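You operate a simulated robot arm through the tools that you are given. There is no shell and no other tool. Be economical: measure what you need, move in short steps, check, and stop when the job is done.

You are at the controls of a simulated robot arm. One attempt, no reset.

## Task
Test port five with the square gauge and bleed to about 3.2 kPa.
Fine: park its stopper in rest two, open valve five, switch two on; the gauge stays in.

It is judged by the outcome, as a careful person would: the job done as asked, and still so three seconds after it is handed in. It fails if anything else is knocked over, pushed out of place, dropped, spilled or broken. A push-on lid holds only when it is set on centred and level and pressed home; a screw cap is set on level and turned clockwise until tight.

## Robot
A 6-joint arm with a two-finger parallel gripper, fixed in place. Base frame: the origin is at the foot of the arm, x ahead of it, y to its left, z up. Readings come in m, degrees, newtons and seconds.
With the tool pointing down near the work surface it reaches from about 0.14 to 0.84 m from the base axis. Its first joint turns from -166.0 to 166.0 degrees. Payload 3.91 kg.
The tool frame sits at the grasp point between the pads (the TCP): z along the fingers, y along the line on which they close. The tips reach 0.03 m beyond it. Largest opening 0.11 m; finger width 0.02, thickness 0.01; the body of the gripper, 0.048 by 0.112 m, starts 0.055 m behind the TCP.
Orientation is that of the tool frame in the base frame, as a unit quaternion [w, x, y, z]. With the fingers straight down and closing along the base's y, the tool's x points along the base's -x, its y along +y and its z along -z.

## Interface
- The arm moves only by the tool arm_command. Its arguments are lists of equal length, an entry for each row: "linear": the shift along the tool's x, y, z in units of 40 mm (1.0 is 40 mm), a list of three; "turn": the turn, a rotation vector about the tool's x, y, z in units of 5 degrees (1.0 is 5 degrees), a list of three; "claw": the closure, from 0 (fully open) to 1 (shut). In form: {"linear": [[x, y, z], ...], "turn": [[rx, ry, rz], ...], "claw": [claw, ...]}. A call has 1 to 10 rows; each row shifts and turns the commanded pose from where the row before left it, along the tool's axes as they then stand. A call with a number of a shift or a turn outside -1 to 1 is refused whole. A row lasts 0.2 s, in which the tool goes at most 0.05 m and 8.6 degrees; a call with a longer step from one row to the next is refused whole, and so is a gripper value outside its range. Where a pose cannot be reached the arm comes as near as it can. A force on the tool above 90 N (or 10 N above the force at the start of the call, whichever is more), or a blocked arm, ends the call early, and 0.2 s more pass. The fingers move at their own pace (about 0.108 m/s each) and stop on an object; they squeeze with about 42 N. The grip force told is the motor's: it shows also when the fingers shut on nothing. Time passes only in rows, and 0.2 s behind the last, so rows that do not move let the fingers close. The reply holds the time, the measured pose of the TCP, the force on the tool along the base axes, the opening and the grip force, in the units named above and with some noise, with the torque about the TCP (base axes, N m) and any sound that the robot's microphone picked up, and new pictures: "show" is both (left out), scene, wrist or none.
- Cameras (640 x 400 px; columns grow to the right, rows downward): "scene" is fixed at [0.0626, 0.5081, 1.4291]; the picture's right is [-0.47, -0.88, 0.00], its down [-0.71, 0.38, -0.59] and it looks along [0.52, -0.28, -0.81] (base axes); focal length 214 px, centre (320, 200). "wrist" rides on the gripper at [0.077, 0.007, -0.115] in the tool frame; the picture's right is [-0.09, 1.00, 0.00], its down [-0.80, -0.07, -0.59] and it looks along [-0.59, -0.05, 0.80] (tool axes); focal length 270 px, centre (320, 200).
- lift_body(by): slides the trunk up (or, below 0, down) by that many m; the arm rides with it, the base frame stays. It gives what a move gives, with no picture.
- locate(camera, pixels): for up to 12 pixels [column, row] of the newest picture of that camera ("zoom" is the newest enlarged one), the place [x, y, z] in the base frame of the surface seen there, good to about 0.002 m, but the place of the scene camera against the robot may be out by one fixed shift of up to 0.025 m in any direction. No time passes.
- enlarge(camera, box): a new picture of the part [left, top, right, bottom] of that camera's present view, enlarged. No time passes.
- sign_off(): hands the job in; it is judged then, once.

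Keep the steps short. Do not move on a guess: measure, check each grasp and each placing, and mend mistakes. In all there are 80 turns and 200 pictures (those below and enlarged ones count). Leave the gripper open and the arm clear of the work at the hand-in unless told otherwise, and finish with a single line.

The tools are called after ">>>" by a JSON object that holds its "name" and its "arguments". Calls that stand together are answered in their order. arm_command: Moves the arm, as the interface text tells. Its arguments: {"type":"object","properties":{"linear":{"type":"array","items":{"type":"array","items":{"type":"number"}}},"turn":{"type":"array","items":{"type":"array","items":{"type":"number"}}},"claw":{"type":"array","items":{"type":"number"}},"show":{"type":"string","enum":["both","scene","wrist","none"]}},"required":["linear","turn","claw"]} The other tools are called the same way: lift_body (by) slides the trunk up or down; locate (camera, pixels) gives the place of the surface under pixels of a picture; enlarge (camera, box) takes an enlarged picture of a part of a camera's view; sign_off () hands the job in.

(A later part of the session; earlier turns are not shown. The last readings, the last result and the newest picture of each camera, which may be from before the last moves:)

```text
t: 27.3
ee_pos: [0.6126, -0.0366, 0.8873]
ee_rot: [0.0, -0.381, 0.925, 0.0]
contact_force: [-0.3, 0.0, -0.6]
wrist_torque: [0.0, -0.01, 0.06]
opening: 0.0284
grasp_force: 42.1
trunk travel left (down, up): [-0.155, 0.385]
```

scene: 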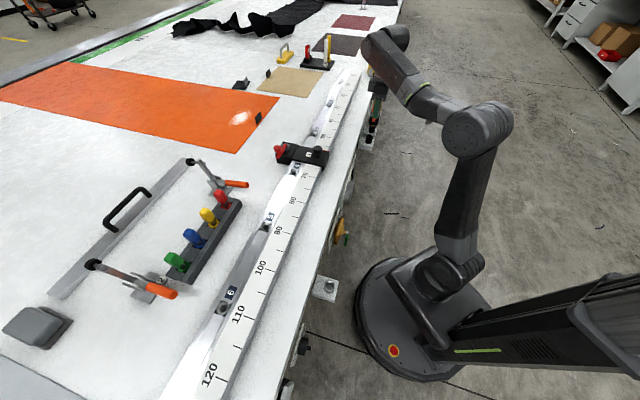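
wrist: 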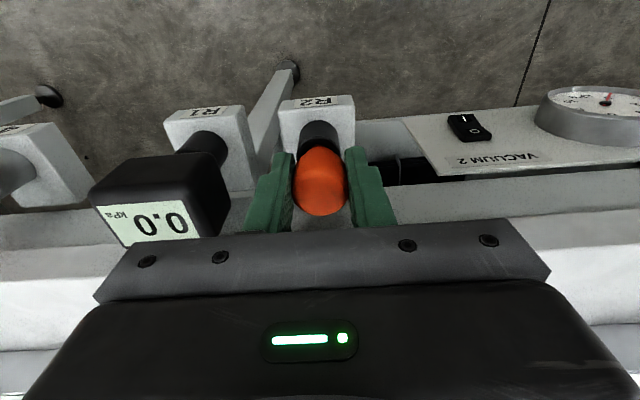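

No contact yet; a few more millimetres.

>>> {"name": "arm_command", "arguments": {"linear": [[0, 0, 0.06], [0, 0, 0.06], [0, 0, 0.05], [0, 0, 0]], "turn": [[0, 0, 0], [0, 0, 0], [0, 0, 0], [0, 0, 0]], "claw": [1, 1, 1, 1], "show": "wrist"}}

>>> {"name": "enlarge", "arguments": {"camera": "wrist", "box": [250, 80, 390, 240]}}

```text
t: 28.3
ee_pos: [0.6121, -0.0364, 0.8827]
ee_rot: [0.002, -0.382, 0.924, -0.003]
contact_force: [6.0, 4.7, 29.9]
wrist_torque: [0.52, -0.14, -0.03]
opening: 0.0284
grasp_force: 42.0
trunk travel left (down, up): [-0.155, 0.385]
```

wrist: 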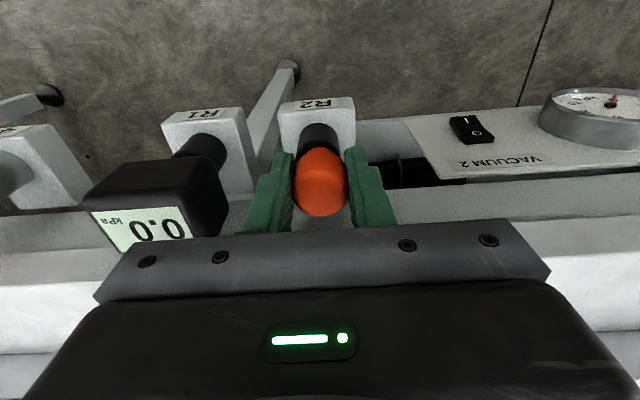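

```text
2.50 times, centred on (320, 160) of wrist
```

zoom: 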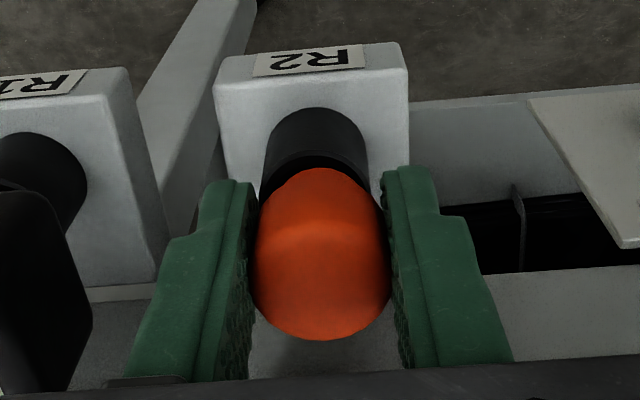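

Seated (30 N, at the same height as in the port). I ease, open modestly (about 0.05 m, so as not to touch the gauge) and rise.

>>> {"name": "arm_command", "arguments": {"linear": [[0, 0, -0.04], [0, 0, 0], [0, 0, 0], [0, 0, -0.4], [0, 0, -0.6], [0, 0, -0.7], [0, 0, -0.7]], "turn": [[0, 0, 0], [0, 0, 0], [0, 0, 0], [0, 0, 0], [0, 0, 0], [0, 0, 0], [0, 0, 0]], "claw": [0.6, 0.56, 0.56, 0.56, 0.56, 0.56, 0.56], "show": "wrist"}}

>>> {"name": "enlarge", "arguments": {"camera": "wrist", "box": [160, 60, 360, 220]}}

```text
t: 29.9
ee_pos: [0.6128, -0.0361, 0.9759]
ee_rot: [0.0, -0.382, 0.924, 0.0]
contact_force: [0.3, -0.2, 0.0]
wrist_torque: [-0.03, 0.02, 0.0]
opening: 0.0483
grasp_force: 0.0
trunk travel left (down, up): [-0.155, 0.385]
```

wrist: 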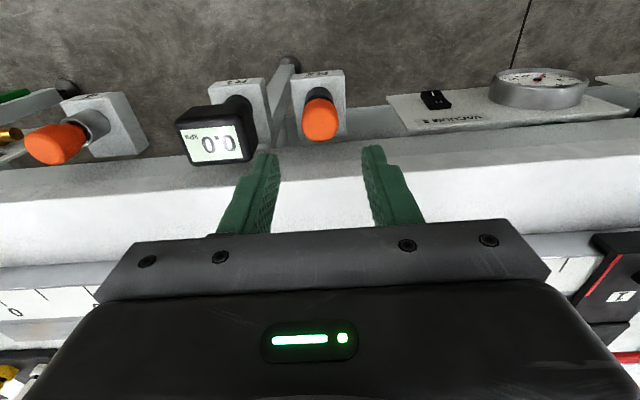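

```text
2.50 times, centred on (260, 140) of wrist
```

zoom: 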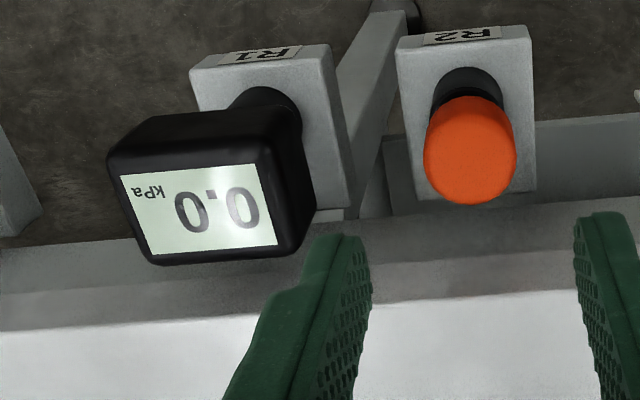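

The stopper sits straight in R2. Next the gauge: I move over R1 (s −0.538) and open to ~0.075.

>>> {"name": "arm_command", "arguments": {"linear": [[0, -1, 0], [0, -0.97, 0], [0, 0, 0]], "turn": [[0, 0, 0], [0, 0, 0], [0, 0, 0]], "claw": [0.5, 0.32, 0.32], "show": "wrist"}}

>>> {"name": "enlarge", "arguments": {"camera": "wrist", "box": [240, 60, 440, 220]}}

>>> {"name": "locate", "arguments": {"camera": "wrist", "pixels": [[286, 140], [352, 140], [318, 155], [318, 125], [318, 113], [290, 120], [350, 120], [315, 100]]}}

```text
t: 30.7
ee_pos: [0.6686, -0.0923, 0.9767]
ee_rot: [0.0, -0.382, 0.924, 0.0]
contact_force: [0.1, 0.4, 0.5]
wrist_torque: [0.01, 0.04, -0.01]
opening: 0.075
grasp_force: 0.0
trunk travel left (down, up): [-0.155, 0.385]
```

wrist: 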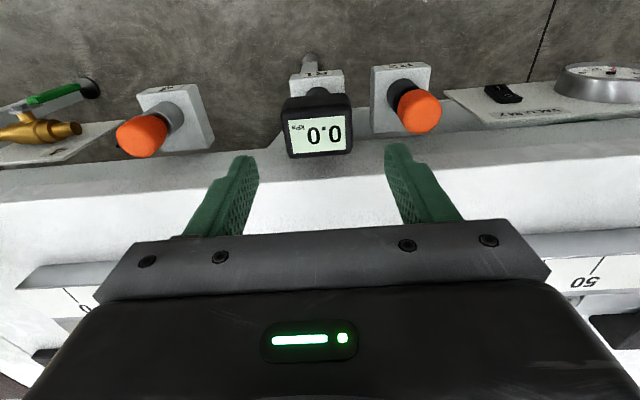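

```text
2.50 times, centred on (340, 140) of wrist
```

zoom: 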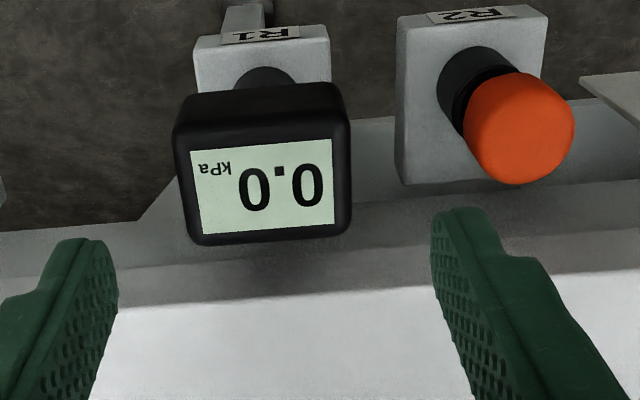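

```text
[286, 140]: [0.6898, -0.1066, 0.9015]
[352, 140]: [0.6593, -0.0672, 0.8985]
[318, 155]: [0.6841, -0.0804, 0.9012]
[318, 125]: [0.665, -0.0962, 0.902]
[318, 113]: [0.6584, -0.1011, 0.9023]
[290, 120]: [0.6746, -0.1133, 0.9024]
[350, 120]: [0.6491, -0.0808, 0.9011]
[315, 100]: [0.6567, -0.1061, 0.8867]
```

Centred (s −0.538). I descend to z≈0.889 and close on the head.

>>> {"name": "arm_command", "arguments": {"linear": [[0, 0, 0.6], [0, 0, 0.6], [0, 0, 0.5], [0, 0, 0.5], [0, 0, 0], [0, 0, 0], [0, 0, 0], [0, 0, 0]], "turn": [[0, 0, 0], [0, 0, 0], [0, 0, 0], [0, 0, 0], [0, 0, 0], [0, 0, 0], [0, 0, 0], [0, 0, 0]], "claw": [0.32, 0.32, 0.32, 0.32, 0.32, 0.7, 1, 1], "show": "wrist"}}

```text
t: 32.5
ee_pos: [0.669, -0.0931, 0.8887]
ee_rot: [0.001, -0.382, 0.924, -0.001]
contact_force: [-0.7, -0.3, -0.3]
wrist_torque: [0.0, -0.01, 0.01]
opening: 0.0514
grasp_force: 42.4
trunk travel left (down, up): [-0.155, 0.385]
```

wrist: 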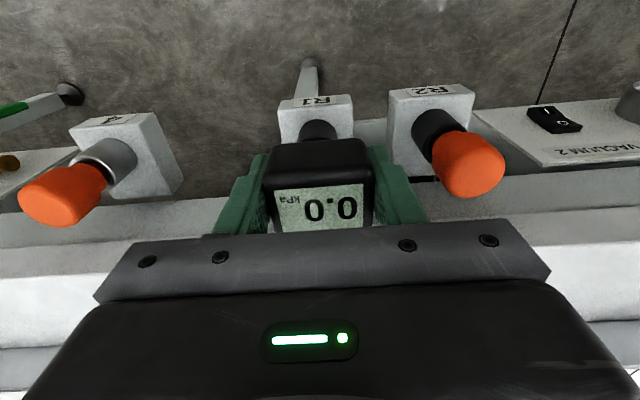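

Gripped (0.051 m). Pull straight up.

>>> {"name": "arm_command", "arguments": {"linear": [[0, 0, -0.1], [0, 0, -0.2], [0, 0, -0.4], [0, 0, -0.5], [0, 0, -0.6], [0, 0, -0.6], [0, 0, -0.4]], "turn": [[0, 0, 0], [0, 0, 0], [0, 0, 0], [0, 0, 0], [0, 0, 0], [0, 0, 0], [0, 0, 0]], "claw": [1, 1, 1, 1, 1, 1, 1], "show": "wrist"}}

>>> {"name": "enlarge", "arguments": {"camera": "wrist", "box": [220, 60, 420, 240]}}

```text
t: 34.1
ee_pos: [0.6627, -0.0922, 0.9919]
ee_rot: [0.001, -0.382, 0.924, -0.001]
contact_force: [0.1, -0.4, -1.1]
wrist_torque: [-0.02, -0.02, -0.03]
opening: 0.0514
grasp_force: 41.9
out of reach, approached as far as the arm can: row 7
trunk travel left (down, up): [-0.155, 0.385]
```

wrist: 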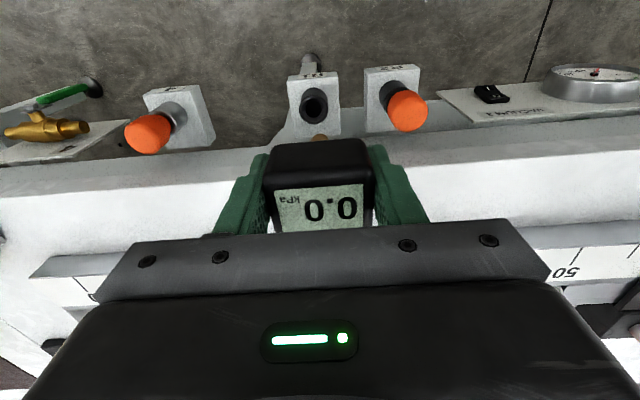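

```text
2.22 times, centred on (320, 150) of wrist
```

zoom: 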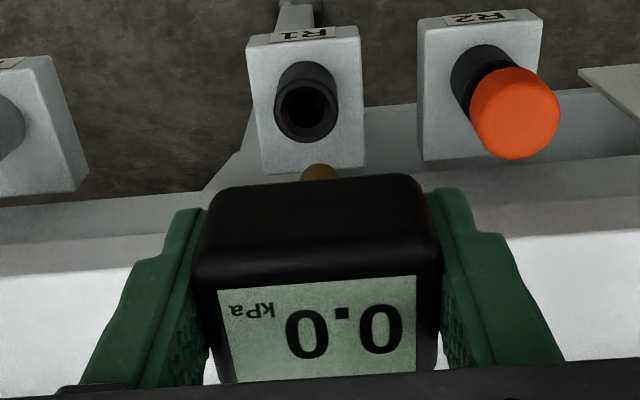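

The gauge is out; the arm is at its reach limit in height there. I measure R1's rim for the axis and carry the gauge right.

>>> {"name": "locate", "arguments": {"camera": "wrist", "pixels": [[302, 103], [326, 103], [314, 91], [314, 121], [319, 137], [312, 137], [327, 137]]}}

>>> {"name": "arm_command", "arguments": {"linear": [[0, 0.5, 0], [0, 1, 0], [0, 1, 0], [0, 1, 0], [0, 1, 0], [0, 1, 0], [0, 1, 0], [0, 1, 0], [0, 1, 0]], "turn": [[0, 0, 0], [0, 0, 0], [0, 0, 0], [0, 0, 0], [0, 0, 0], [0, 0, 0], [0, 0, 0], [0, 0, 0], [0, 0, 0]], "claw": [1, 1, 1, 1, 1, 1, 1, 1, 1], "show": "none"}}

>>> {"name": "arm_command", "arguments": {"linear": [[0, 1, 0], [0, 1, 0], [0, 1, 0], [0, 1, 0], [0, 1, 0], [0, 1, 0], [0, 1, 0], [0, 1, 0], [0, 0.6, 0]], "turn": [[0, 0, 0], [0, 0, 0], [0, 0, 0], [0, 0, 0], [0, 0, 0], [0, 0, 0], [0, 0, 0], [0, 0, 0], [0, 0, 0]], "claw": [1, 1, 1, 1, 1, 1, 1, 1, 1], "show": "wrist"}}

```text
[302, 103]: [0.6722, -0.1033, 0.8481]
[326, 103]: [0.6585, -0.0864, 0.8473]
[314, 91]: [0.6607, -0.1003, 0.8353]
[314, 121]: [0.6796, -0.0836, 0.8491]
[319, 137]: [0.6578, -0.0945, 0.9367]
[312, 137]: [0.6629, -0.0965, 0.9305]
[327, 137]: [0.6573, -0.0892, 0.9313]
```

```text
t: 36.1
ee_pos: [0.4211, 0.1496, 0.9931]
ee_rot: [0.0, -0.382, 0.924, 0.0]
contact_force: [0.2, -0.7, -0.8]
wrist_torque: [0.01, 0.02, 0.01]
opening: 0.0513
grasp_force: 41.4
trunk travel left (down, up): [-0.155, 0.385]
```

```text
t: 38.1
ee_pos: [0.1776, 0.394, 0.9918]
ee_rot: [0.0, -0.381, 0.924, 0.0]
contact_force: [-0.6, -0.7, -0.7]
wrist_torque: [0.02, 0.0, 0.0]
opening: 0.0514
grasp_force: 41.9
trunk travel left (down, up): [-0.155, 0.385]
```

wrist: 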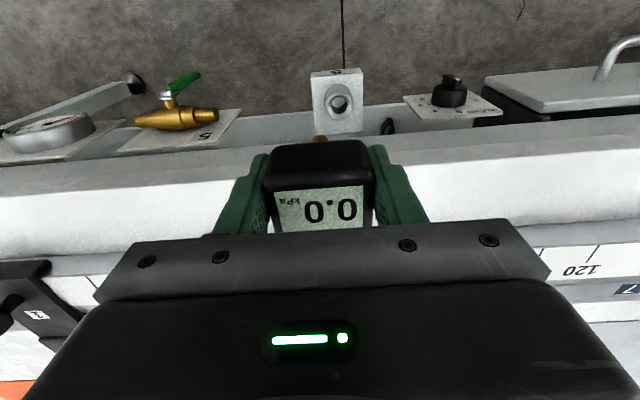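

Gauge stem is about +1 mm in s from the TCP. I centre over port 5 (target TCP s 0.169, n 0.408) and lower partway.

>>> {"name": "arm_command", "arguments": {"linear": [[-0.1, 0.395, 0], [0, 0, 0.3], [0, 0, 0.4], [0, 0, 0.4], [0, 0, 0.3], [0, 0, 0]], "turn": [[0, 0, 0], [0, 0, 0], [0, 0, 0], [0, 0, 0], [0, 0, 0], [0, 0, 0]], "claw": [1, 1, 1, 1, 1, 1], "show": "wrist"}}

>>> {"name": "enlarge", "arguments": {"camera": "wrist", "box": [240, 80, 400, 200]}}

>>> {"name": "locate", "arguments": {"camera": "wrist", "pixels": [[306, 120], [328, 120], [317, 108], [318, 135], [312, 140], [326, 140]]}}

```text
t: 39.5
ee_pos: [0.1713, 0.4082, 0.9355]
ee_rot: [0.001, -0.382, 0.924, 0.0]
contact_force: [0.1, 0.5, -0.8]
wrist_torque: [-0.02, 0.0, 0.02]
opening: 0.0511
grasp_force: 42.2
trunk travel left (down, up): [-0.155, 0.385]
```

wrist: 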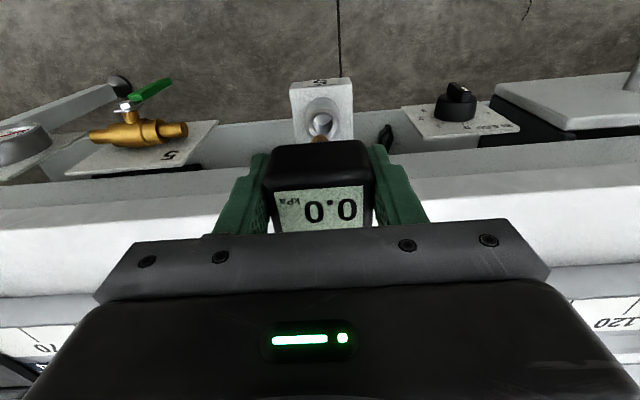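

```text
3.33 times, centred on (320, 140) of wrist
```

zoom: 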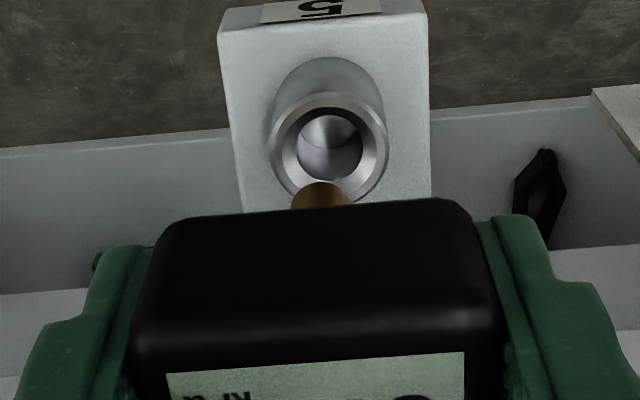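

```text
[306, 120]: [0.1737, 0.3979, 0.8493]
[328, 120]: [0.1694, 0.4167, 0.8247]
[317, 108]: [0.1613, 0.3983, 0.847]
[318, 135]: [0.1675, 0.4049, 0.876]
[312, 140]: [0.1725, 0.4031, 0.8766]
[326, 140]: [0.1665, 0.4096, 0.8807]
```

The port lies about 2 mm to the right of the stem (rim centre px 322.8 vs stem 320); n matches. I correct and lower slowly.

>>> {"name": "arm_command", "arguments": {"linear": [[0, 0.05, 0], [0, 0, 0.25], [0, 0, 0.2], [0, 0, 0.2], [0, 0, 0.2], [0, 0, 0.15], [0, 0, 0]], "turn": [[0, 0, 0], [0, 0, 0], [0, 0, 0], [0, 0, 0], [0, 0, 0], [0, 0, 0], [0, 0, 0]], "claw": [1, 1, 1, 1, 1, 1, 1], "show": "wrist"}}

```text
t: 41.1
ee_pos: [0.1674, 0.4094, 0.896]
ee_rot: [0.0, -0.382, 0.924, 0.001]
contact_force: [-0.3, -0.3, -0.4]
wrist_torque: [0.0, 0.02, 0.01]
opening: 0.0512
grasp_force: 42.6
trunk travel left (down, up): [-0.155, 0.385]
```

wrist: 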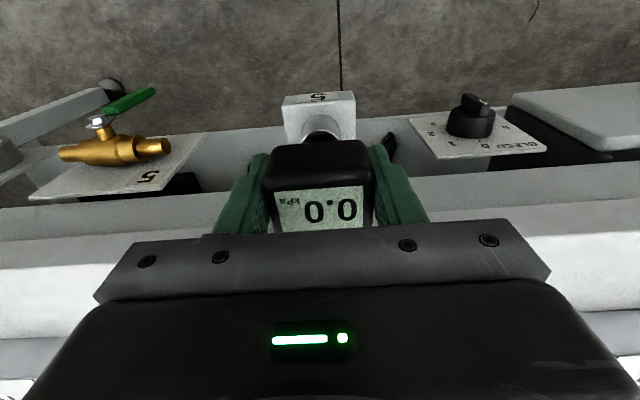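

It enters freely. I continue down in small steps to the seat.

>>> {"name": "arm_command", "arguments": {"linear": [[0, 0, 0.06], [0, 0, 0.06], [0, 0, 0.06], [0, 0, 0.05], [0, 0, 0]], "turn": [[0, 0, 0], [0, 0, 0], [0, 0, 0], [0, 0, 0], [0, 0, 0]], "claw": [1, 1, 1, 1, 1], "show": "wrist"}}

```text
t: 42.3
ee_pos: [0.1692, 0.4077, 0.8873]
ee_rot: [0.001, -0.382, 0.924, 0.001]
contact_force: [-1.5, 0.4, 20.6]
wrist_torque: [0.0, 0.03, -0.01]
opening: 0.0511
grasp_force: 42.1
trunk travel left (down, up): [-0.155, 0.385]
```

wrist: 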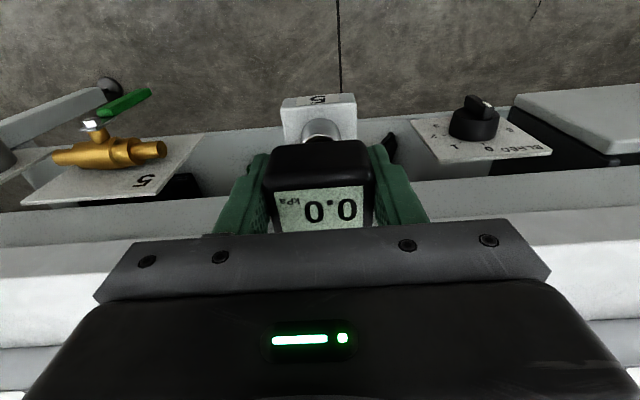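

Contact of 21 N at the expected height. I press a bit firmer, then judge.

>>> {"name": "arm_command", "arguments": {"linear": [[0, 0, 0.05], [0, 0, 0.05], [0, 0, 0]], "turn": [[0, 0, 0], [0, 0, 0], [0, 0, 0]], "claw": [1, 1, 1], "show": "wrist"}}

>>> {"name": "enlarge", "arguments": {"camera": "wrist", "box": [240, 80, 400, 240]}}

```text
t: 43.1
ee_pos: [0.1688, 0.409, 0.8847]
ee_rot: [0.002, -0.382, 0.924, 0.001]
contact_force: [0.9, -1.3, 38.0]
wrist_torque: [-0.02, -0.17, 0.0]
opening: 0.0517
grasp_force: 41.8
trunk travel left (down, up): [-0.155, 0.385]
```

wrist: 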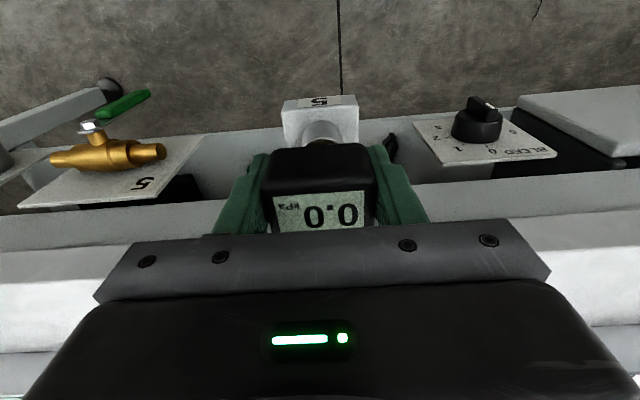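

```text
2.50 times, centred on (320, 160) of wrist
```

zoom: 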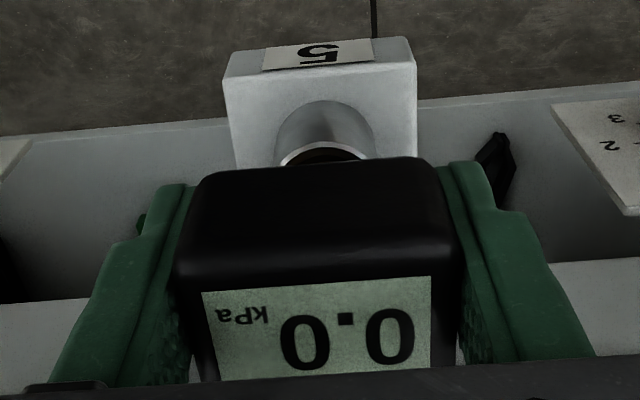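

Seated. I release and rise.

>>> {"name": "arm_command", "arguments": {"linear": [[0, 0, -0.08], [0, 0, 0], [0, 0, 0], [0, 0, -0.4], [0, 0, -0.6], [0, 0, -0.7], [0, 0, -0.7]], "turn": [[0, 0, 0], [0, 0, 0], [0, 0, 0], [0, 0, 0], [0, 0, 0], [0, 0, 0], [0, 0, 0]], "claw": [0.8, 0.25, 0.25, 0.25, 0.25, 0.25, 0.25], "show": "wrist"}}

>>> {"name": "enlarge", "arguments": {"camera": "wrist", "box": [240, 60, 400, 200]}}

>>> {"name": "locate", "arguments": {"camera": "wrist", "pixels": [[320, 140], [300, 125], [340, 125], [321, 115], [320, 155]]}}

```text
t: 44.7
ee_pos: [0.1688, 0.4077, 0.9819]
ee_rot: [0.001, -0.382, 0.924, 0.0]
contact_force: [0.2, -0.2, -0.4]
wrist_torque: [-0.05, 0.02, -0.02]
opening: 0.0825
grasp_force: 0.1
trunk travel left (down, up): [-0.155, 0.385]
```

wrist: 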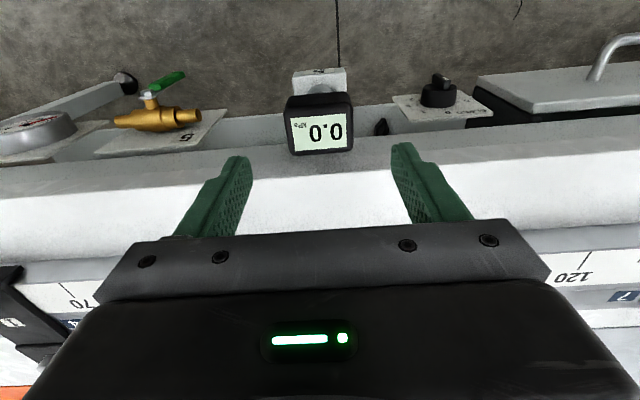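

```text
2.86 times, centred on (320, 130) of wrist
```

zoom: 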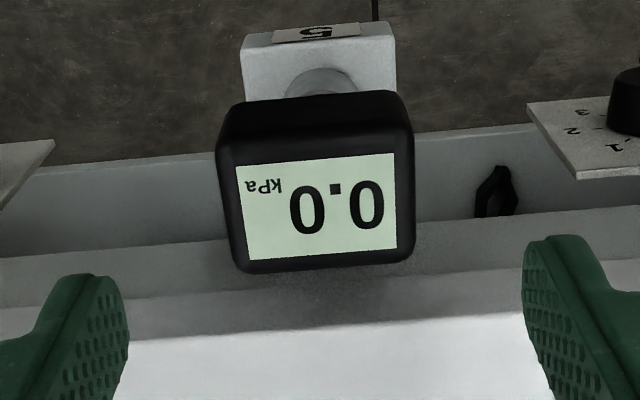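

```text
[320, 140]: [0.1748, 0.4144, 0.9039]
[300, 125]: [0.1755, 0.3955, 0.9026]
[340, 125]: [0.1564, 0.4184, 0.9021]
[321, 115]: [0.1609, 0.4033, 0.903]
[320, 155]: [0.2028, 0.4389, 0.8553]
```

Gauge is level at the same height as in the rest (top z 0.903). Next the valve lever: I back off from the face, go to s≈−0.03, and tilt the tool 45° to face the panel.

>>> {"name": "arm_command", "arguments": {"linear": [[0.8, 0, 0], [0.8, 0, 0], [0.8, 0, 0], [0, -1, 0], [0, -1, 0], [0, -1, 0], [0, -1, 0], [0, -1, 0]], "turn": [[0, 0, 0], [0, 0, 0], [0, 0, 0], [0, 0, 0], [0, 0, 0], [0, 0, 0], [0, 0, 0], [0, 0, 0]], "claw": [0.25, 0.25, 0.25, 0.5, 0.8, 1, 1, 1], "show": "none"}}

>>> {"name": "arm_command", "arguments": {"linear": [[0, 0, 0], [0, 0, 0], [0, 0, 0], [0, 0, 0], [0, 0, 0], [0, 0, 0], [0, 0, 0], [0, 0, 0], [0, 0, 0]], "turn": [[0, -1, 0], [0, -1, 0], [0, -1, 0], [0, -1, 0], [0, -1, 0], [0, -1, 0], [0, -1, 0], [0, -1, 0], [0, -1, 0]], "claw": [1, 1, 1, 1, 1, 1, 1, 1, 1], "show": "both"}}

```text
t: 46.5
ee_pos: [0.243, 0.2005, 0.9815]
ee_rot: [0.0, -0.382, 0.924, 0.0]
contact_force: [-0.8, 0.1, -1.3]
wrist_torque: [0.02, -0.06, -0.01]
opening: 0.0
grasp_force: 37.5
trunk travel left (down, up): [-0.155, 0.385]
```

```text
t: 48.5
ee_pos: [0.2421, 0.1999, 0.98]
ee_rot: [0.355, -0.352, 0.854, 0.146]
contact_force: [-0.8, -0.1, 0.3]
wrist_torque: [0.01, 0.01, 0.0]
opening: 0.0
grasp_force: 37.2
trunk travel left (down, up): [-0.155, 0.385]
```

scene: 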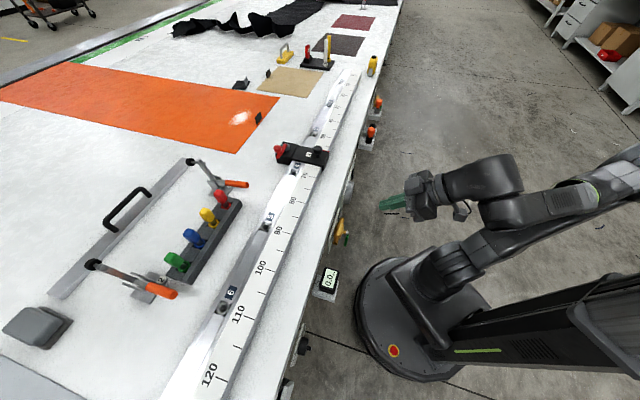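
wrist: 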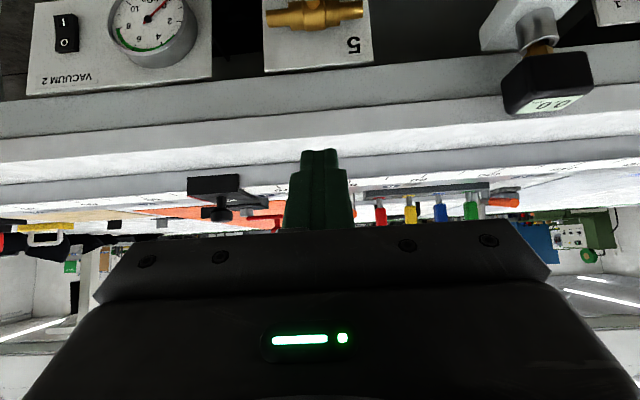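

s=−0.03, n=0.3125. I lower the trunk 0.15 to bring the tool to the lever's height (tips stay 6 cm clear of the lever).

>>> {"name": "lift_body", "arguments": {"by": -0.15}}

>>> {"name": "enlarge", "arguments": {"camera": "wrist", "box": [0, 0, 639, 399]}}

```text
t: 50.3
ee_pos: [0.242, 0.1999, 0.8315]
ee_rot: [0.353, -0.353, 0.854, 0.146]
contact_force: [0.2, -0.3, 0.0]
wrist_torque: [0.0, 0.02, 0.02]
opening: 0.0
grasp_force: 37.3
trunk travel left (down, up): [-0.005, 0.535]
```

```text
1.00 times, centred on (320, 200) of wrist (not enlarged: the box is as wide or as high as the picture)
```

zoom: 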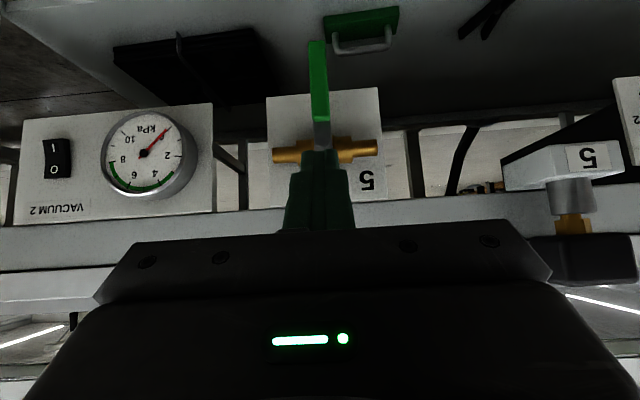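

Frontal view. I measure the lever and the panel here.

>>> {"name": "locate", "arguments": {"camera": "zoom", "pixels": [[319, 45], [319, 75], [319, 115], [310, 80], [328, 80], [322, 135], [290, 153], [360, 150], [273, 155], [377, 148], [275, 190], [375, 100]]}}

>>> {"name": "enlarge", "arguments": {"camera": "wrist", "box": [250, 20, 400, 220]}}

```text
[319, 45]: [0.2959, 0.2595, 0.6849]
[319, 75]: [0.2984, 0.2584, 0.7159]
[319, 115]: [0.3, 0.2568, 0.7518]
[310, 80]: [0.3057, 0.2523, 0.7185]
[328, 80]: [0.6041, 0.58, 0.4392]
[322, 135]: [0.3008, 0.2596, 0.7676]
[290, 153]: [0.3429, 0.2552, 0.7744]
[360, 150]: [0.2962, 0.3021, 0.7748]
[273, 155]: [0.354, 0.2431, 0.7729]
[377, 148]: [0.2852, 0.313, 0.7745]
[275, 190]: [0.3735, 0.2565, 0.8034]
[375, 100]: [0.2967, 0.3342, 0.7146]
```

```text
2.00 times, centred on (325, 120) of wrist
```

zoom: 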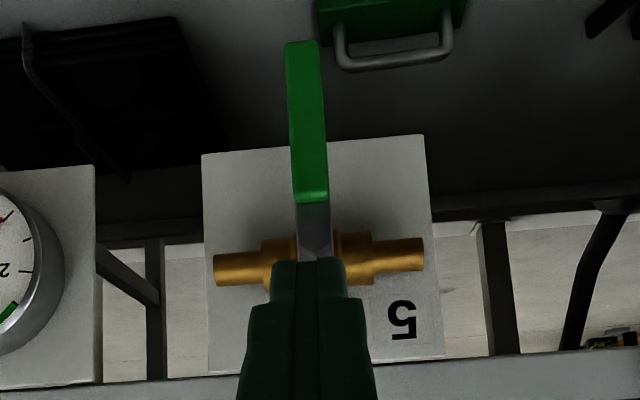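

Lever: pivot s≈−0.029, z≈0.774; it hangs down to z≈0.682 at n≈0.393–0.40, width ~0.018. Usual opening is counter-clockwise, i.e. lever tip toward −s (to the vacuum gauge). I first go to s≈+0.003 and down to z≈0.723, staying back at n 0.31.

>>> {"name": "arm_command", "arguments": {"linear": [[0, 0.8, 0], [0.48, 0, 0.48], [0.48, 0, 0.48], [0.48, 0, 0.48], [0.48, 0, 0.48]], "turn": [[0, 0, 0], [0, 0, 0], [0, 0, 0], [0, 0, 0], [0, 0, 0]], "claw": [1, 1, 1, 1, 1], "show": "both"}}

```text
t: 51.5
ee_pos: [0.2199, 0.2214, 0.7231]
ee_rot: [0.354, -0.353, 0.854, 0.146]
contact_force: [1.1, -0.3, 0.0]
wrist_torque: [-0.04, 0.01, -0.01]
opening: 0.0002
grasp_force: 37.7
trunk travel left (down, up): [-0.005, 0.535]
```

scene: 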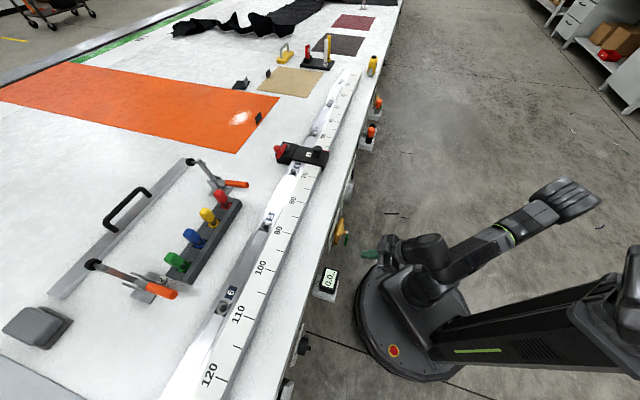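
wrist: 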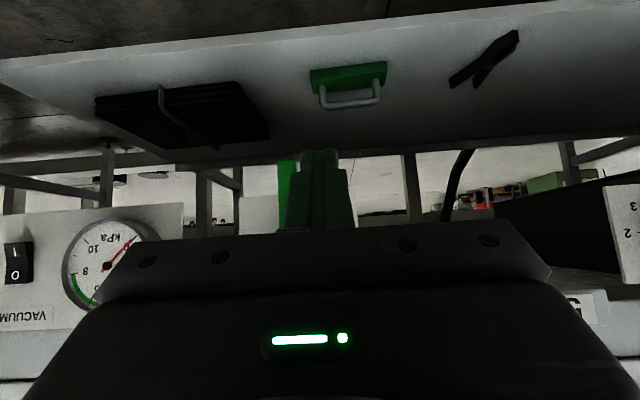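

Finger is 1 cm beside the lever. I advance 0.076 into the lever plane.

>>> {"name": "arm_command", "arguments": {"linear": [[-0.45, 0, 0.45], [-0.45, 0, 0.45], [-0.45, 0, 0.45]], "turn": [[0, 0, 0], [0, 0, 0], [0, 0, 0]], "claw": [1, 1, 1], "show": "wrist"}}

```text
t: 52.3
ee_pos: [0.2752, 0.2753, 0.7224]
ee_rot: [0.353, -0.354, 0.854, 0.147]
contact_force: [0.2, -0.7, -0.6]
wrist_torque: [0.01, -0.02, 0.03]
opening: 0.0
grasp_force: 37.5
trunk travel left (down, up): [-0.005, 0.535]
```

wrist: 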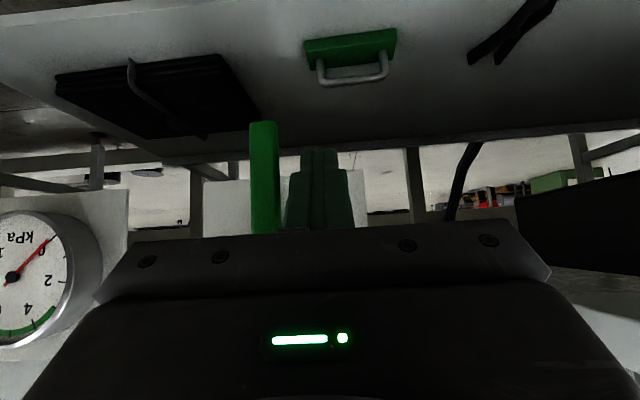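

In place. I push gently toward −s (0.024) and read the force.

>>> {"name": "arm_command", "arguments": {"linear": [[0, -0.2, 0], [0, -0.2, 0], [0, -0.2, 0], [0, 0, 0]], "turn": [[0, 0, 0], [0, 0, 0], [0, 0, 0], [0, 0, 0]], "claw": [1, 1, 1, 1], "show": "wrist"}}

```text
t: 53.1
ee_pos: [0.2839, 0.2666, 0.7231]
ee_rot: [0.355, -0.359, 0.85, 0.154]
contact_force: [-83.7, 51.8, -10.7]
wrist_torque: [-0.51, -0.74, 0.22]
opening: 0.0
grasp_force: 37.3
trunk travel left (down, up): [-0.005, 0.535]
stopped in row 4: the force on the tool passed its limit at 98 N (the readings are from after the stop); the commanded pose is now the measured one
```

wrist: 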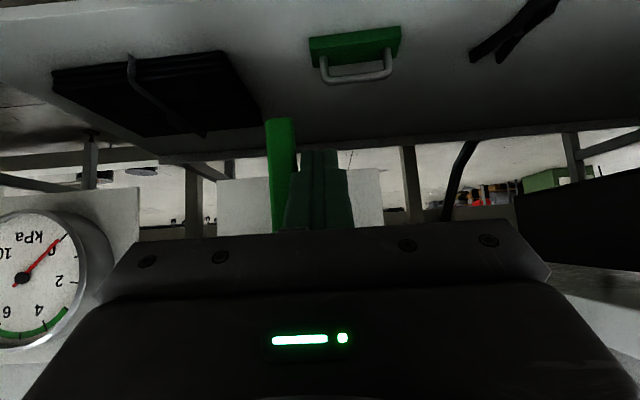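

The lever is blocked that way (stop), so it opens toward +s. I back off, withdraw, and go round to its −s side.

>>> {"name": "arm_command", "arguments": {"linear": [[0, 0.4, 0], [0.5, 0, -0.5], [0.5, 0, -0.5], [0.3, 0, -0.3], [0, -1, 0], [0, -0.9, 0]], "turn": [[0, 0, 0], [0, 0, 0], [0, 0, 0], [0, 0, 0], [0, 0, 0], [0, 0, 0]], "claw": [1, 1, 1, 1, 1, 1], "show": "wrist"}}

>>> {"name": "enlarge", "arguments": {"camera": "wrist", "box": [220, 60, 460, 240]}}

```text
t: 54.5
ee_pos: [0.2805, 0.1676, 0.7225]
ee_rot: [0.354, -0.354, 0.852, 0.152]
contact_force: [-0.5, -1.1, -0.1]
wrist_torque: [0.04, -0.03, 0.0]
opening: 0.0
grasp_force: 37.7
trunk travel left (down, up): [-0.005, 0.535]
```

wrist: 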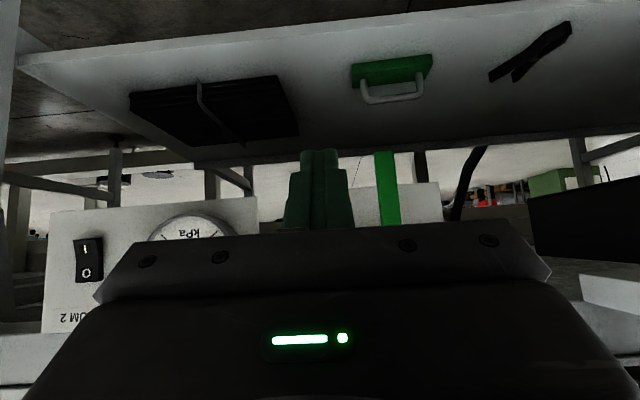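

```text
2.22 times, centred on (340, 150) of wrist
```

zoom: 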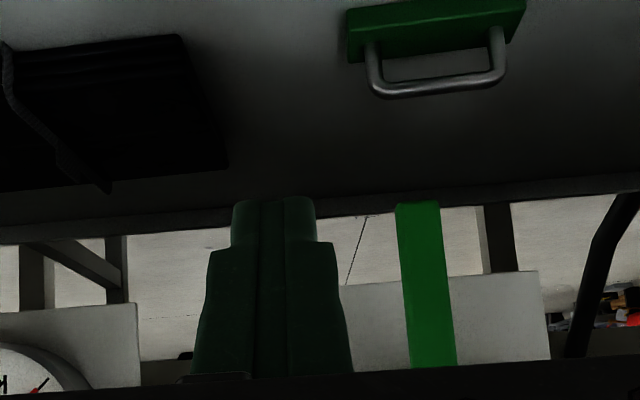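

Now s=−0.080, n=0.317. I advance 0.072 into the lever plane, then push +s to just past contact.

>>> {"name": "arm_command", "arguments": {"linear": [[-0.424, 0, 0.424], [-0.424, 0, 0.424], [-0.424, 0, 0.424], [0, 0.4, 0], [0, 0.4, 0], [0, 0.2, 0], [0, 0.2, 0]], "turn": [[0, 0, 0], [0, 0, 0], [0, 0, 0], [0, 0, 0], [0, 0, 0], [0, 0, 0], [0, 0, 0]], "claw": [1, 1, 1, 1, 1, 1, 1], "show": "wrist"}}

```text
t: 56.1
ee_pos: [0.2969, 0.2519, 0.7225]
ee_rot: [0.353, -0.355, 0.853, 0.151]
contact_force: [0.3, -0.8, 0.0]
wrist_torque: [0.03, 0.0, 0.01]
opening: 0.0002
grasp_force: 38.0
trunk travel left (down, up): [-0.005, 0.535]
```

wrist: 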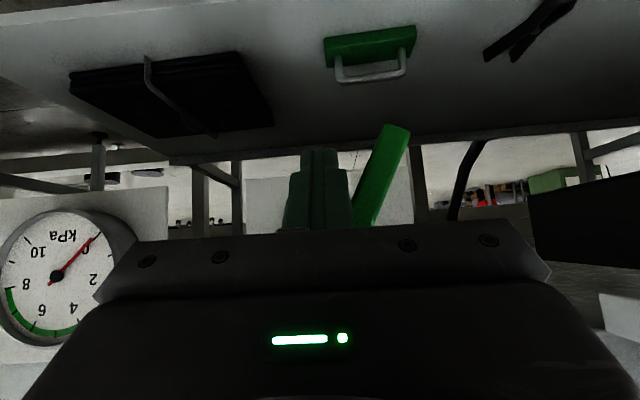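

The lever moves freely that way. I follow the arc, first to about 60°.

>>> {"name": "arm_command", "arguments": {"linear": [[0, 0.31, 0], [0, 0.31, 0], [-0.1, 0.24, -0.1], [-0.1, 0.24, -0.1]], "turn": [[0, 0, 0], [0, 0, 0], [0, 0, 0], [0, 0, 0]], "claw": [1, 1, 1, 1], "show": "wrist"}}

```text
t: 57.1
ee_pos: [0.2651, 0.2827, 0.7347]
ee_rot: [0.353, -0.356, 0.852, 0.152]
contact_force: [-0.1, -1.7, -1.4]
wrist_torque: [-0.01, 0.0, -0.01]
opening: 0.0001
grasp_force: 37.5
trunk travel left (down, up): [-0.005, 0.535]
```

wrist: 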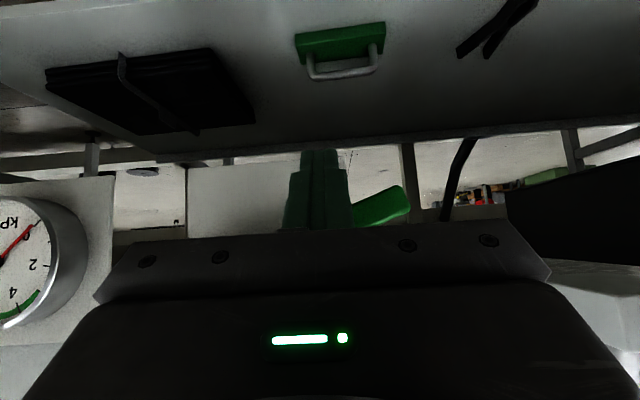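

About 65° now. I continue up the arc to the stop.

>>> {"name": "arm_command", "arguments": {"linear": [[-0.2, 0.27, -0.2], [-0.15, 0.15, -0.15], [-0.12, 0.05, -0.12], [-0.06, 0, -0.06], [0, 0, 0]], "turn": [[0, 0, 0], [0, 0, 0], [0, 0, 0], [0, 0, 0], [0, 0, 0]], "claw": [1, 1, 1, 1, 1], "show": "wrist"}}

```text
t: 58.3
ee_pos: [0.2524, 0.2937, 0.7575]
ee_rot: [0.348, -0.356, 0.855, 0.148]
contact_force: [-37.9, -39.3, -36.0]
wrist_torque: [0.06, -0.08, -0.02]
opening: 0.0
grasp_force: 37.2
trunk travel left (down, up): [-0.005, 0.535]
```

wrist: 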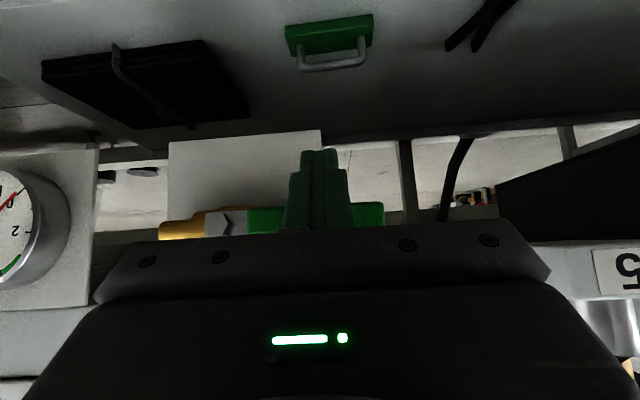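

The lever is horizontal and at its stop (force built up). I back down and withdraw, then look.

>>> {"name": "arm_command", "arguments": {"linear": [[0.25, 0, 0.25], [0.3, 0, -0.3], [0.5, 0, -0.5], [0.6, 0, -0.6], [-0.4, 0, -0.4], [-0.5, 0, -0.5], [-0.5, 0, -0.5]], "turn": [[0, 0, 0], [0, 0, 0], [0, 0, 0], [0, 0, 0], [0, 0, 0], [0, 0, 0], [0, 0, 0]], "claw": [1, 1, 1, 1, 1, 1, 1], "show": "wrist"}}

>>> {"name": "enlarge", "arguments": {"camera": "wrist", "box": [180, 40, 460, 240]}}

```text
t: 59.9
ee_pos: [0.1975, 0.2367, 0.8302]
ee_rot: [0.354, -0.354, 0.852, 0.151]
contact_force: [-1.3, -0.1, -0.3]
wrist_torque: [0.0, -0.01, -0.03]
opening: 0.0001
grasp_force: 37.4
trunk travel left (down, up): [-0.005, 0.535]
```

wrist: 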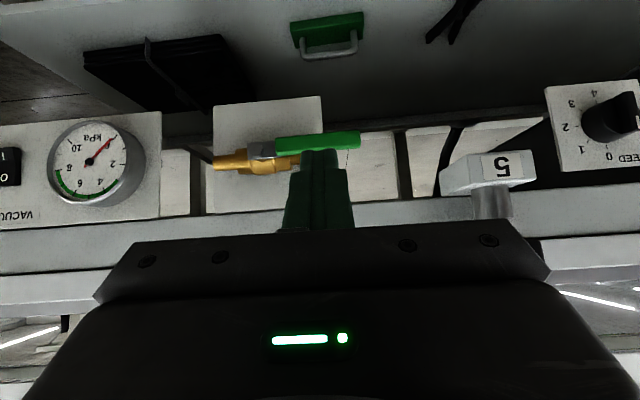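

```text
2.00 times, centred on (320, 140) of wrist
```

zoom: 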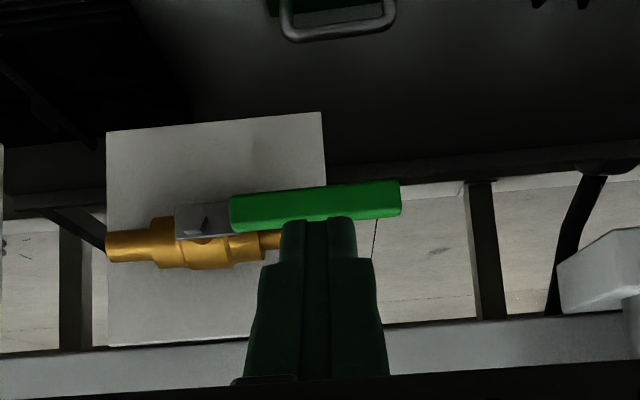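

Valve 5's lever now lies along the pipe: open. Next the VACUUM 2 rocker (I end at z≈0.738, s≈−0.319). I travel left at n≈0.31 and lower.

>>> {"name": "arm_command", "arguments": {"linear": [[0, -0.9, 0], [0, -1, 0], [0, -1, 0], [0, -1, 0], [0, -1, 0], [0, -1, 0], [0, -1, 0], [0, -1, 0], [0, -0.77, 0]], "turn": [[0, 0, 0], [0, 0, 0], [0, 0, 0], [0, 0, 0], [0, 0, 0], [0, 0, 0], [0, 0, 0], [0, 0, 0], [0, 0, 0]], "claw": [1, 1, 1, 1, 1, 1, 1, 1, 1], "show": "wrist"}}

>>> {"name": "locate", "arguments": {"camera": "wrist", "pixels": [[320, 90], [320, 105], [320, 120], [320, 135], [310, 110], [330, 110], [320, 128]]}}

>>> {"name": "enlarge", "arguments": {"camera": "wrist", "box": [220, 60, 460, 220]}}

```text
t: 61.2
ee_pos: [0.2873, 0.1648, 0.8385]
ee_rot: [0.345, -0.481, 0.777, 0.215]
contact_force: [0.8, -0.4, -0.7]
wrist_torque: [0.01, 0.01, -0.01]
opening: 0.0
grasp_force: 37.4
trunk travel left (down, up): [-0.005, 0.535]
stopped in row 6: the arm was blocked; the commanded pose is now the measured one
```

wrist: 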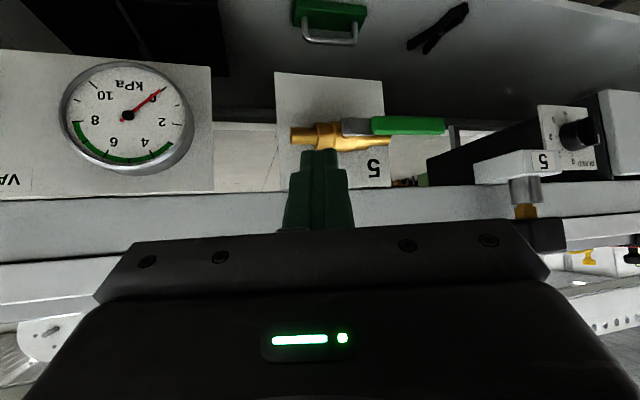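

```text
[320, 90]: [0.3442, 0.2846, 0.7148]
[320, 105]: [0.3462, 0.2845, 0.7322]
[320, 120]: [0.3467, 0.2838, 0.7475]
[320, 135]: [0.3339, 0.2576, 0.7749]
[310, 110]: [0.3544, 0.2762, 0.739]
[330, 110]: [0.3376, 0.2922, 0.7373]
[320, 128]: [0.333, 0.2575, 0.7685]
```

```text
2.50 times, centred on (340, 140) of wrist
```

zoom: 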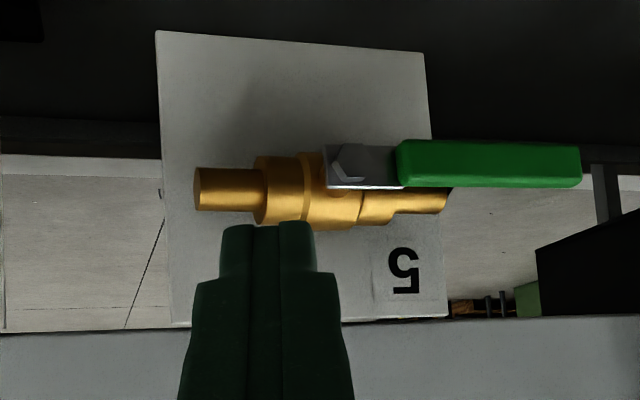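

The arm got blocked by its own geometry near the base (tilted wrist), nothing touched. I untilt in place to vertical first, as that posture passed freely earlier.

>>> {"name": "arm_command", "arguments": {"linear": [[0, 0, -0.2], [0, 0, 0], [0, 0, 0], [0, 0, 0], [0, 0, 0], [0, 0, 0], [0, 0, 0], [0, 0, 0], [0, 0, 0]], "turn": [[0, 1, 0], [0, 1, 0], [0, 1, 0], [0, 1, 0], [0, 1, 0], [0, 1, 0], [0, 1, 0], [0, 1, 0], [0, 1, 0]], "claw": [1, 1, 1, 1, 1, 1, 1, 1, 1], "show": "scene"}}

```text
t: 63.2
ee_pos: [0.2827, 0.1715, 0.8427]
ee_rot: [0.015, -0.523, 0.852, 0.005]
contact_force: [0.3, -0.9, 0.2]
wrist_torque: [0.0, -0.03, -0.02]
opening: 0.0001
grasp_force: 38.2
trunk travel left (down, up): [-0.005, 0.535]
```

scene: 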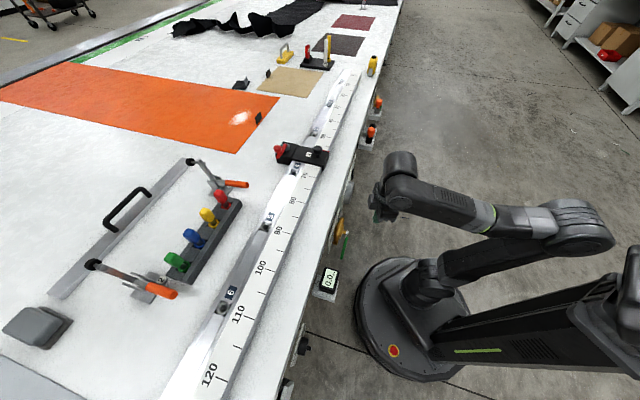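

I fix the yaw to 45° and then travel to s≈−0.32.

>>> {"name": "arm_command", "arguments": {"linear": [[0, 0, 0], [0, 0, 0], [0, 0, 0], [0, 0, 0], [0, -1, 0], [0, -1, 0], [0, -1, 0], [0, -1, 0], [0, -1, 0], [0, -1, 0]], "turn": [[0, 0, 0.9], [0, 0, 0.9], [0, 0, 0.9], [0, 0, 0.92], [0, 0, 0], [0, 0, 0], [0, 0, 0], [0, 0, 0], [0, 0, 0], [0, 0, 0]], "claw": [1, 1, 1, 1, 1, 1, 1, 1, 1, 1], "show": "none"}}

>>> {"name": "arm_command", "arguments": {"linear": [[0, 0, 0], [0, 0, 0], [0, 0, 0], [0, 0, 0], [0, 0, 0], [0, 0, 0], [0, 0, 0], [0, 0, 0], [0, 0, 0]], "turn": [[0, -1, 0], [0, -1, 0], [0, -1, 0], [0, -1, 0], [0, -1, 0], [0, -1, 0], [0, -1, 0], [0, -1, 0], [0, -1, 0]], "claw": [1, 1, 1, 1, 1, 1, 1, 1, 1], "show": "both"}}

```text
t: 65.4
ee_pos: [0.4518, -0.0009, 0.8431]
ee_rot: [0.015, -0.382, 0.924, 0.009]
contact_force: [-1.1, 0.2, -0.2]
wrist_torque: [0.0, 0.0, -0.01]
opening: 0.0
grasp_force: 38.0
trunk travel left (down, up): [-0.005, 0.535]
```

```text
t: 67.4
ee_pos: [0.4528, 0.0001, 0.8417]
ee_rot: [0.368, -0.349, 0.848, 0.155]
contact_force: [0.0, 0.0, -0.2]
wrist_torque: [0.01, -0.02, 0.01]
opening: 0.0
grasp_force: 38.1
trunk travel left (down, up): [-0.005, 0.535]
```

scene: 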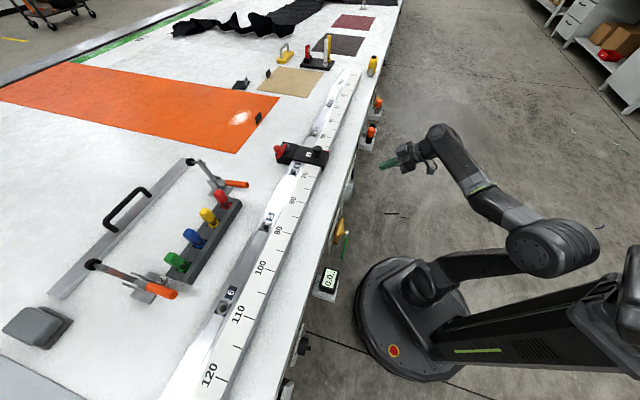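
wrist: 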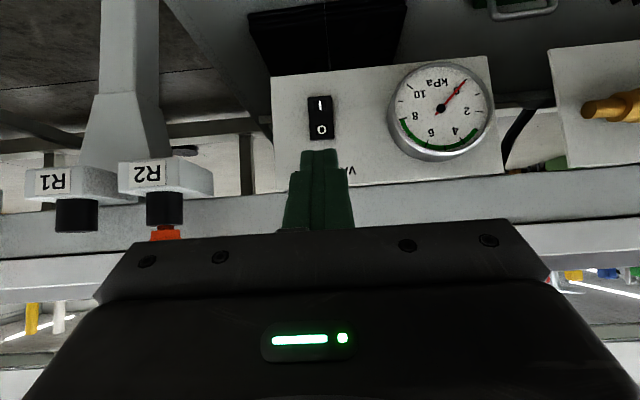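

Aligned with the rocker (px 320,118). I measure it.

>>> {"name": "locate", "arguments": {"camera": "wrist", "pixels": [[320, 98], [320, 104], [320, 110], [320, 118], [320, 130], [320, 138], [309, 110], [331, 110], [300, 110], [345, 110]]}}

>>> {"name": "enlarge", "arguments": {"camera": "wrist", "box": [260, 70, 500, 220]}}

```text
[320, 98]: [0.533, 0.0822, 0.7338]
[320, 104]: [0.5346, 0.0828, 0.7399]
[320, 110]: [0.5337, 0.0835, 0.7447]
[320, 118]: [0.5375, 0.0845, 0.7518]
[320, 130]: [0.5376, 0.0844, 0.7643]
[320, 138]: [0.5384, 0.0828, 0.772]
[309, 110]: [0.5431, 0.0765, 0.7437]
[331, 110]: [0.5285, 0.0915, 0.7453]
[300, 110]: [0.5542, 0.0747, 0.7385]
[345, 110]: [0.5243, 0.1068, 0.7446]
```

```text
2.67 times, centred on (380, 145) of wrist
```

zoom: 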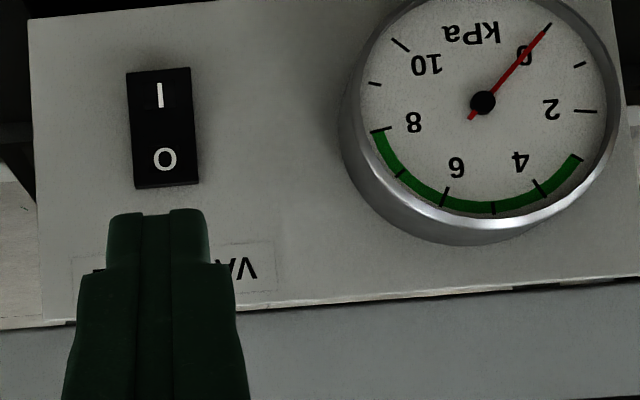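

I descend 0.091 and advance to just short of the I end.

>>> {"name": "arm_command", "arguments": {"linear": [[0.55, 0, 0.519], [0.55, 0, 0.519], [0.55, 0, 0.519], [-0.4, 0, 0.43], [-0.4, 0, 0.43], [-0.4, 0, 0.43]], "turn": [[0, 0, 0], [0, 0, 0], [0, 0, 0], [0, 0, 0], [0, 0, 0], [0, 0, 0]], "claw": [1, 1, 1, 1, 1, 1], "show": "wrist"}}

>>> {"name": "enlarge", "arguments": {"camera": "wrist", "box": [240, 90, 400, 240]}}

```text
t: 68.8
ee_pos: [0.5018, 0.0502, 0.7514]
ee_rot: [0.367, -0.349, 0.849, 0.154]
contact_force: [0.0, 0.1, 0.2]
wrist_torque: [-0.04, -0.01, -0.02]
opening: 0.0004
grasp_force: 38.0
trunk travel left (down, up): [-0.005, 0.535]
```

wrist: 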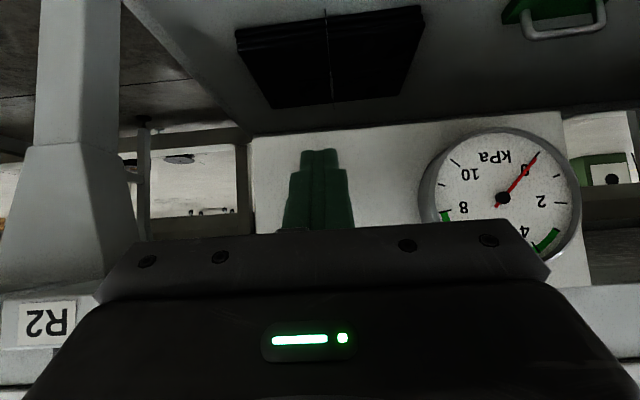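

```text
2.67 times, centred on (320, 165) of wrist
```

zoom: 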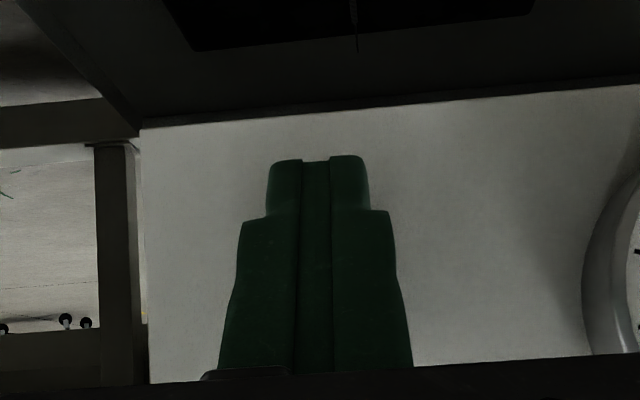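

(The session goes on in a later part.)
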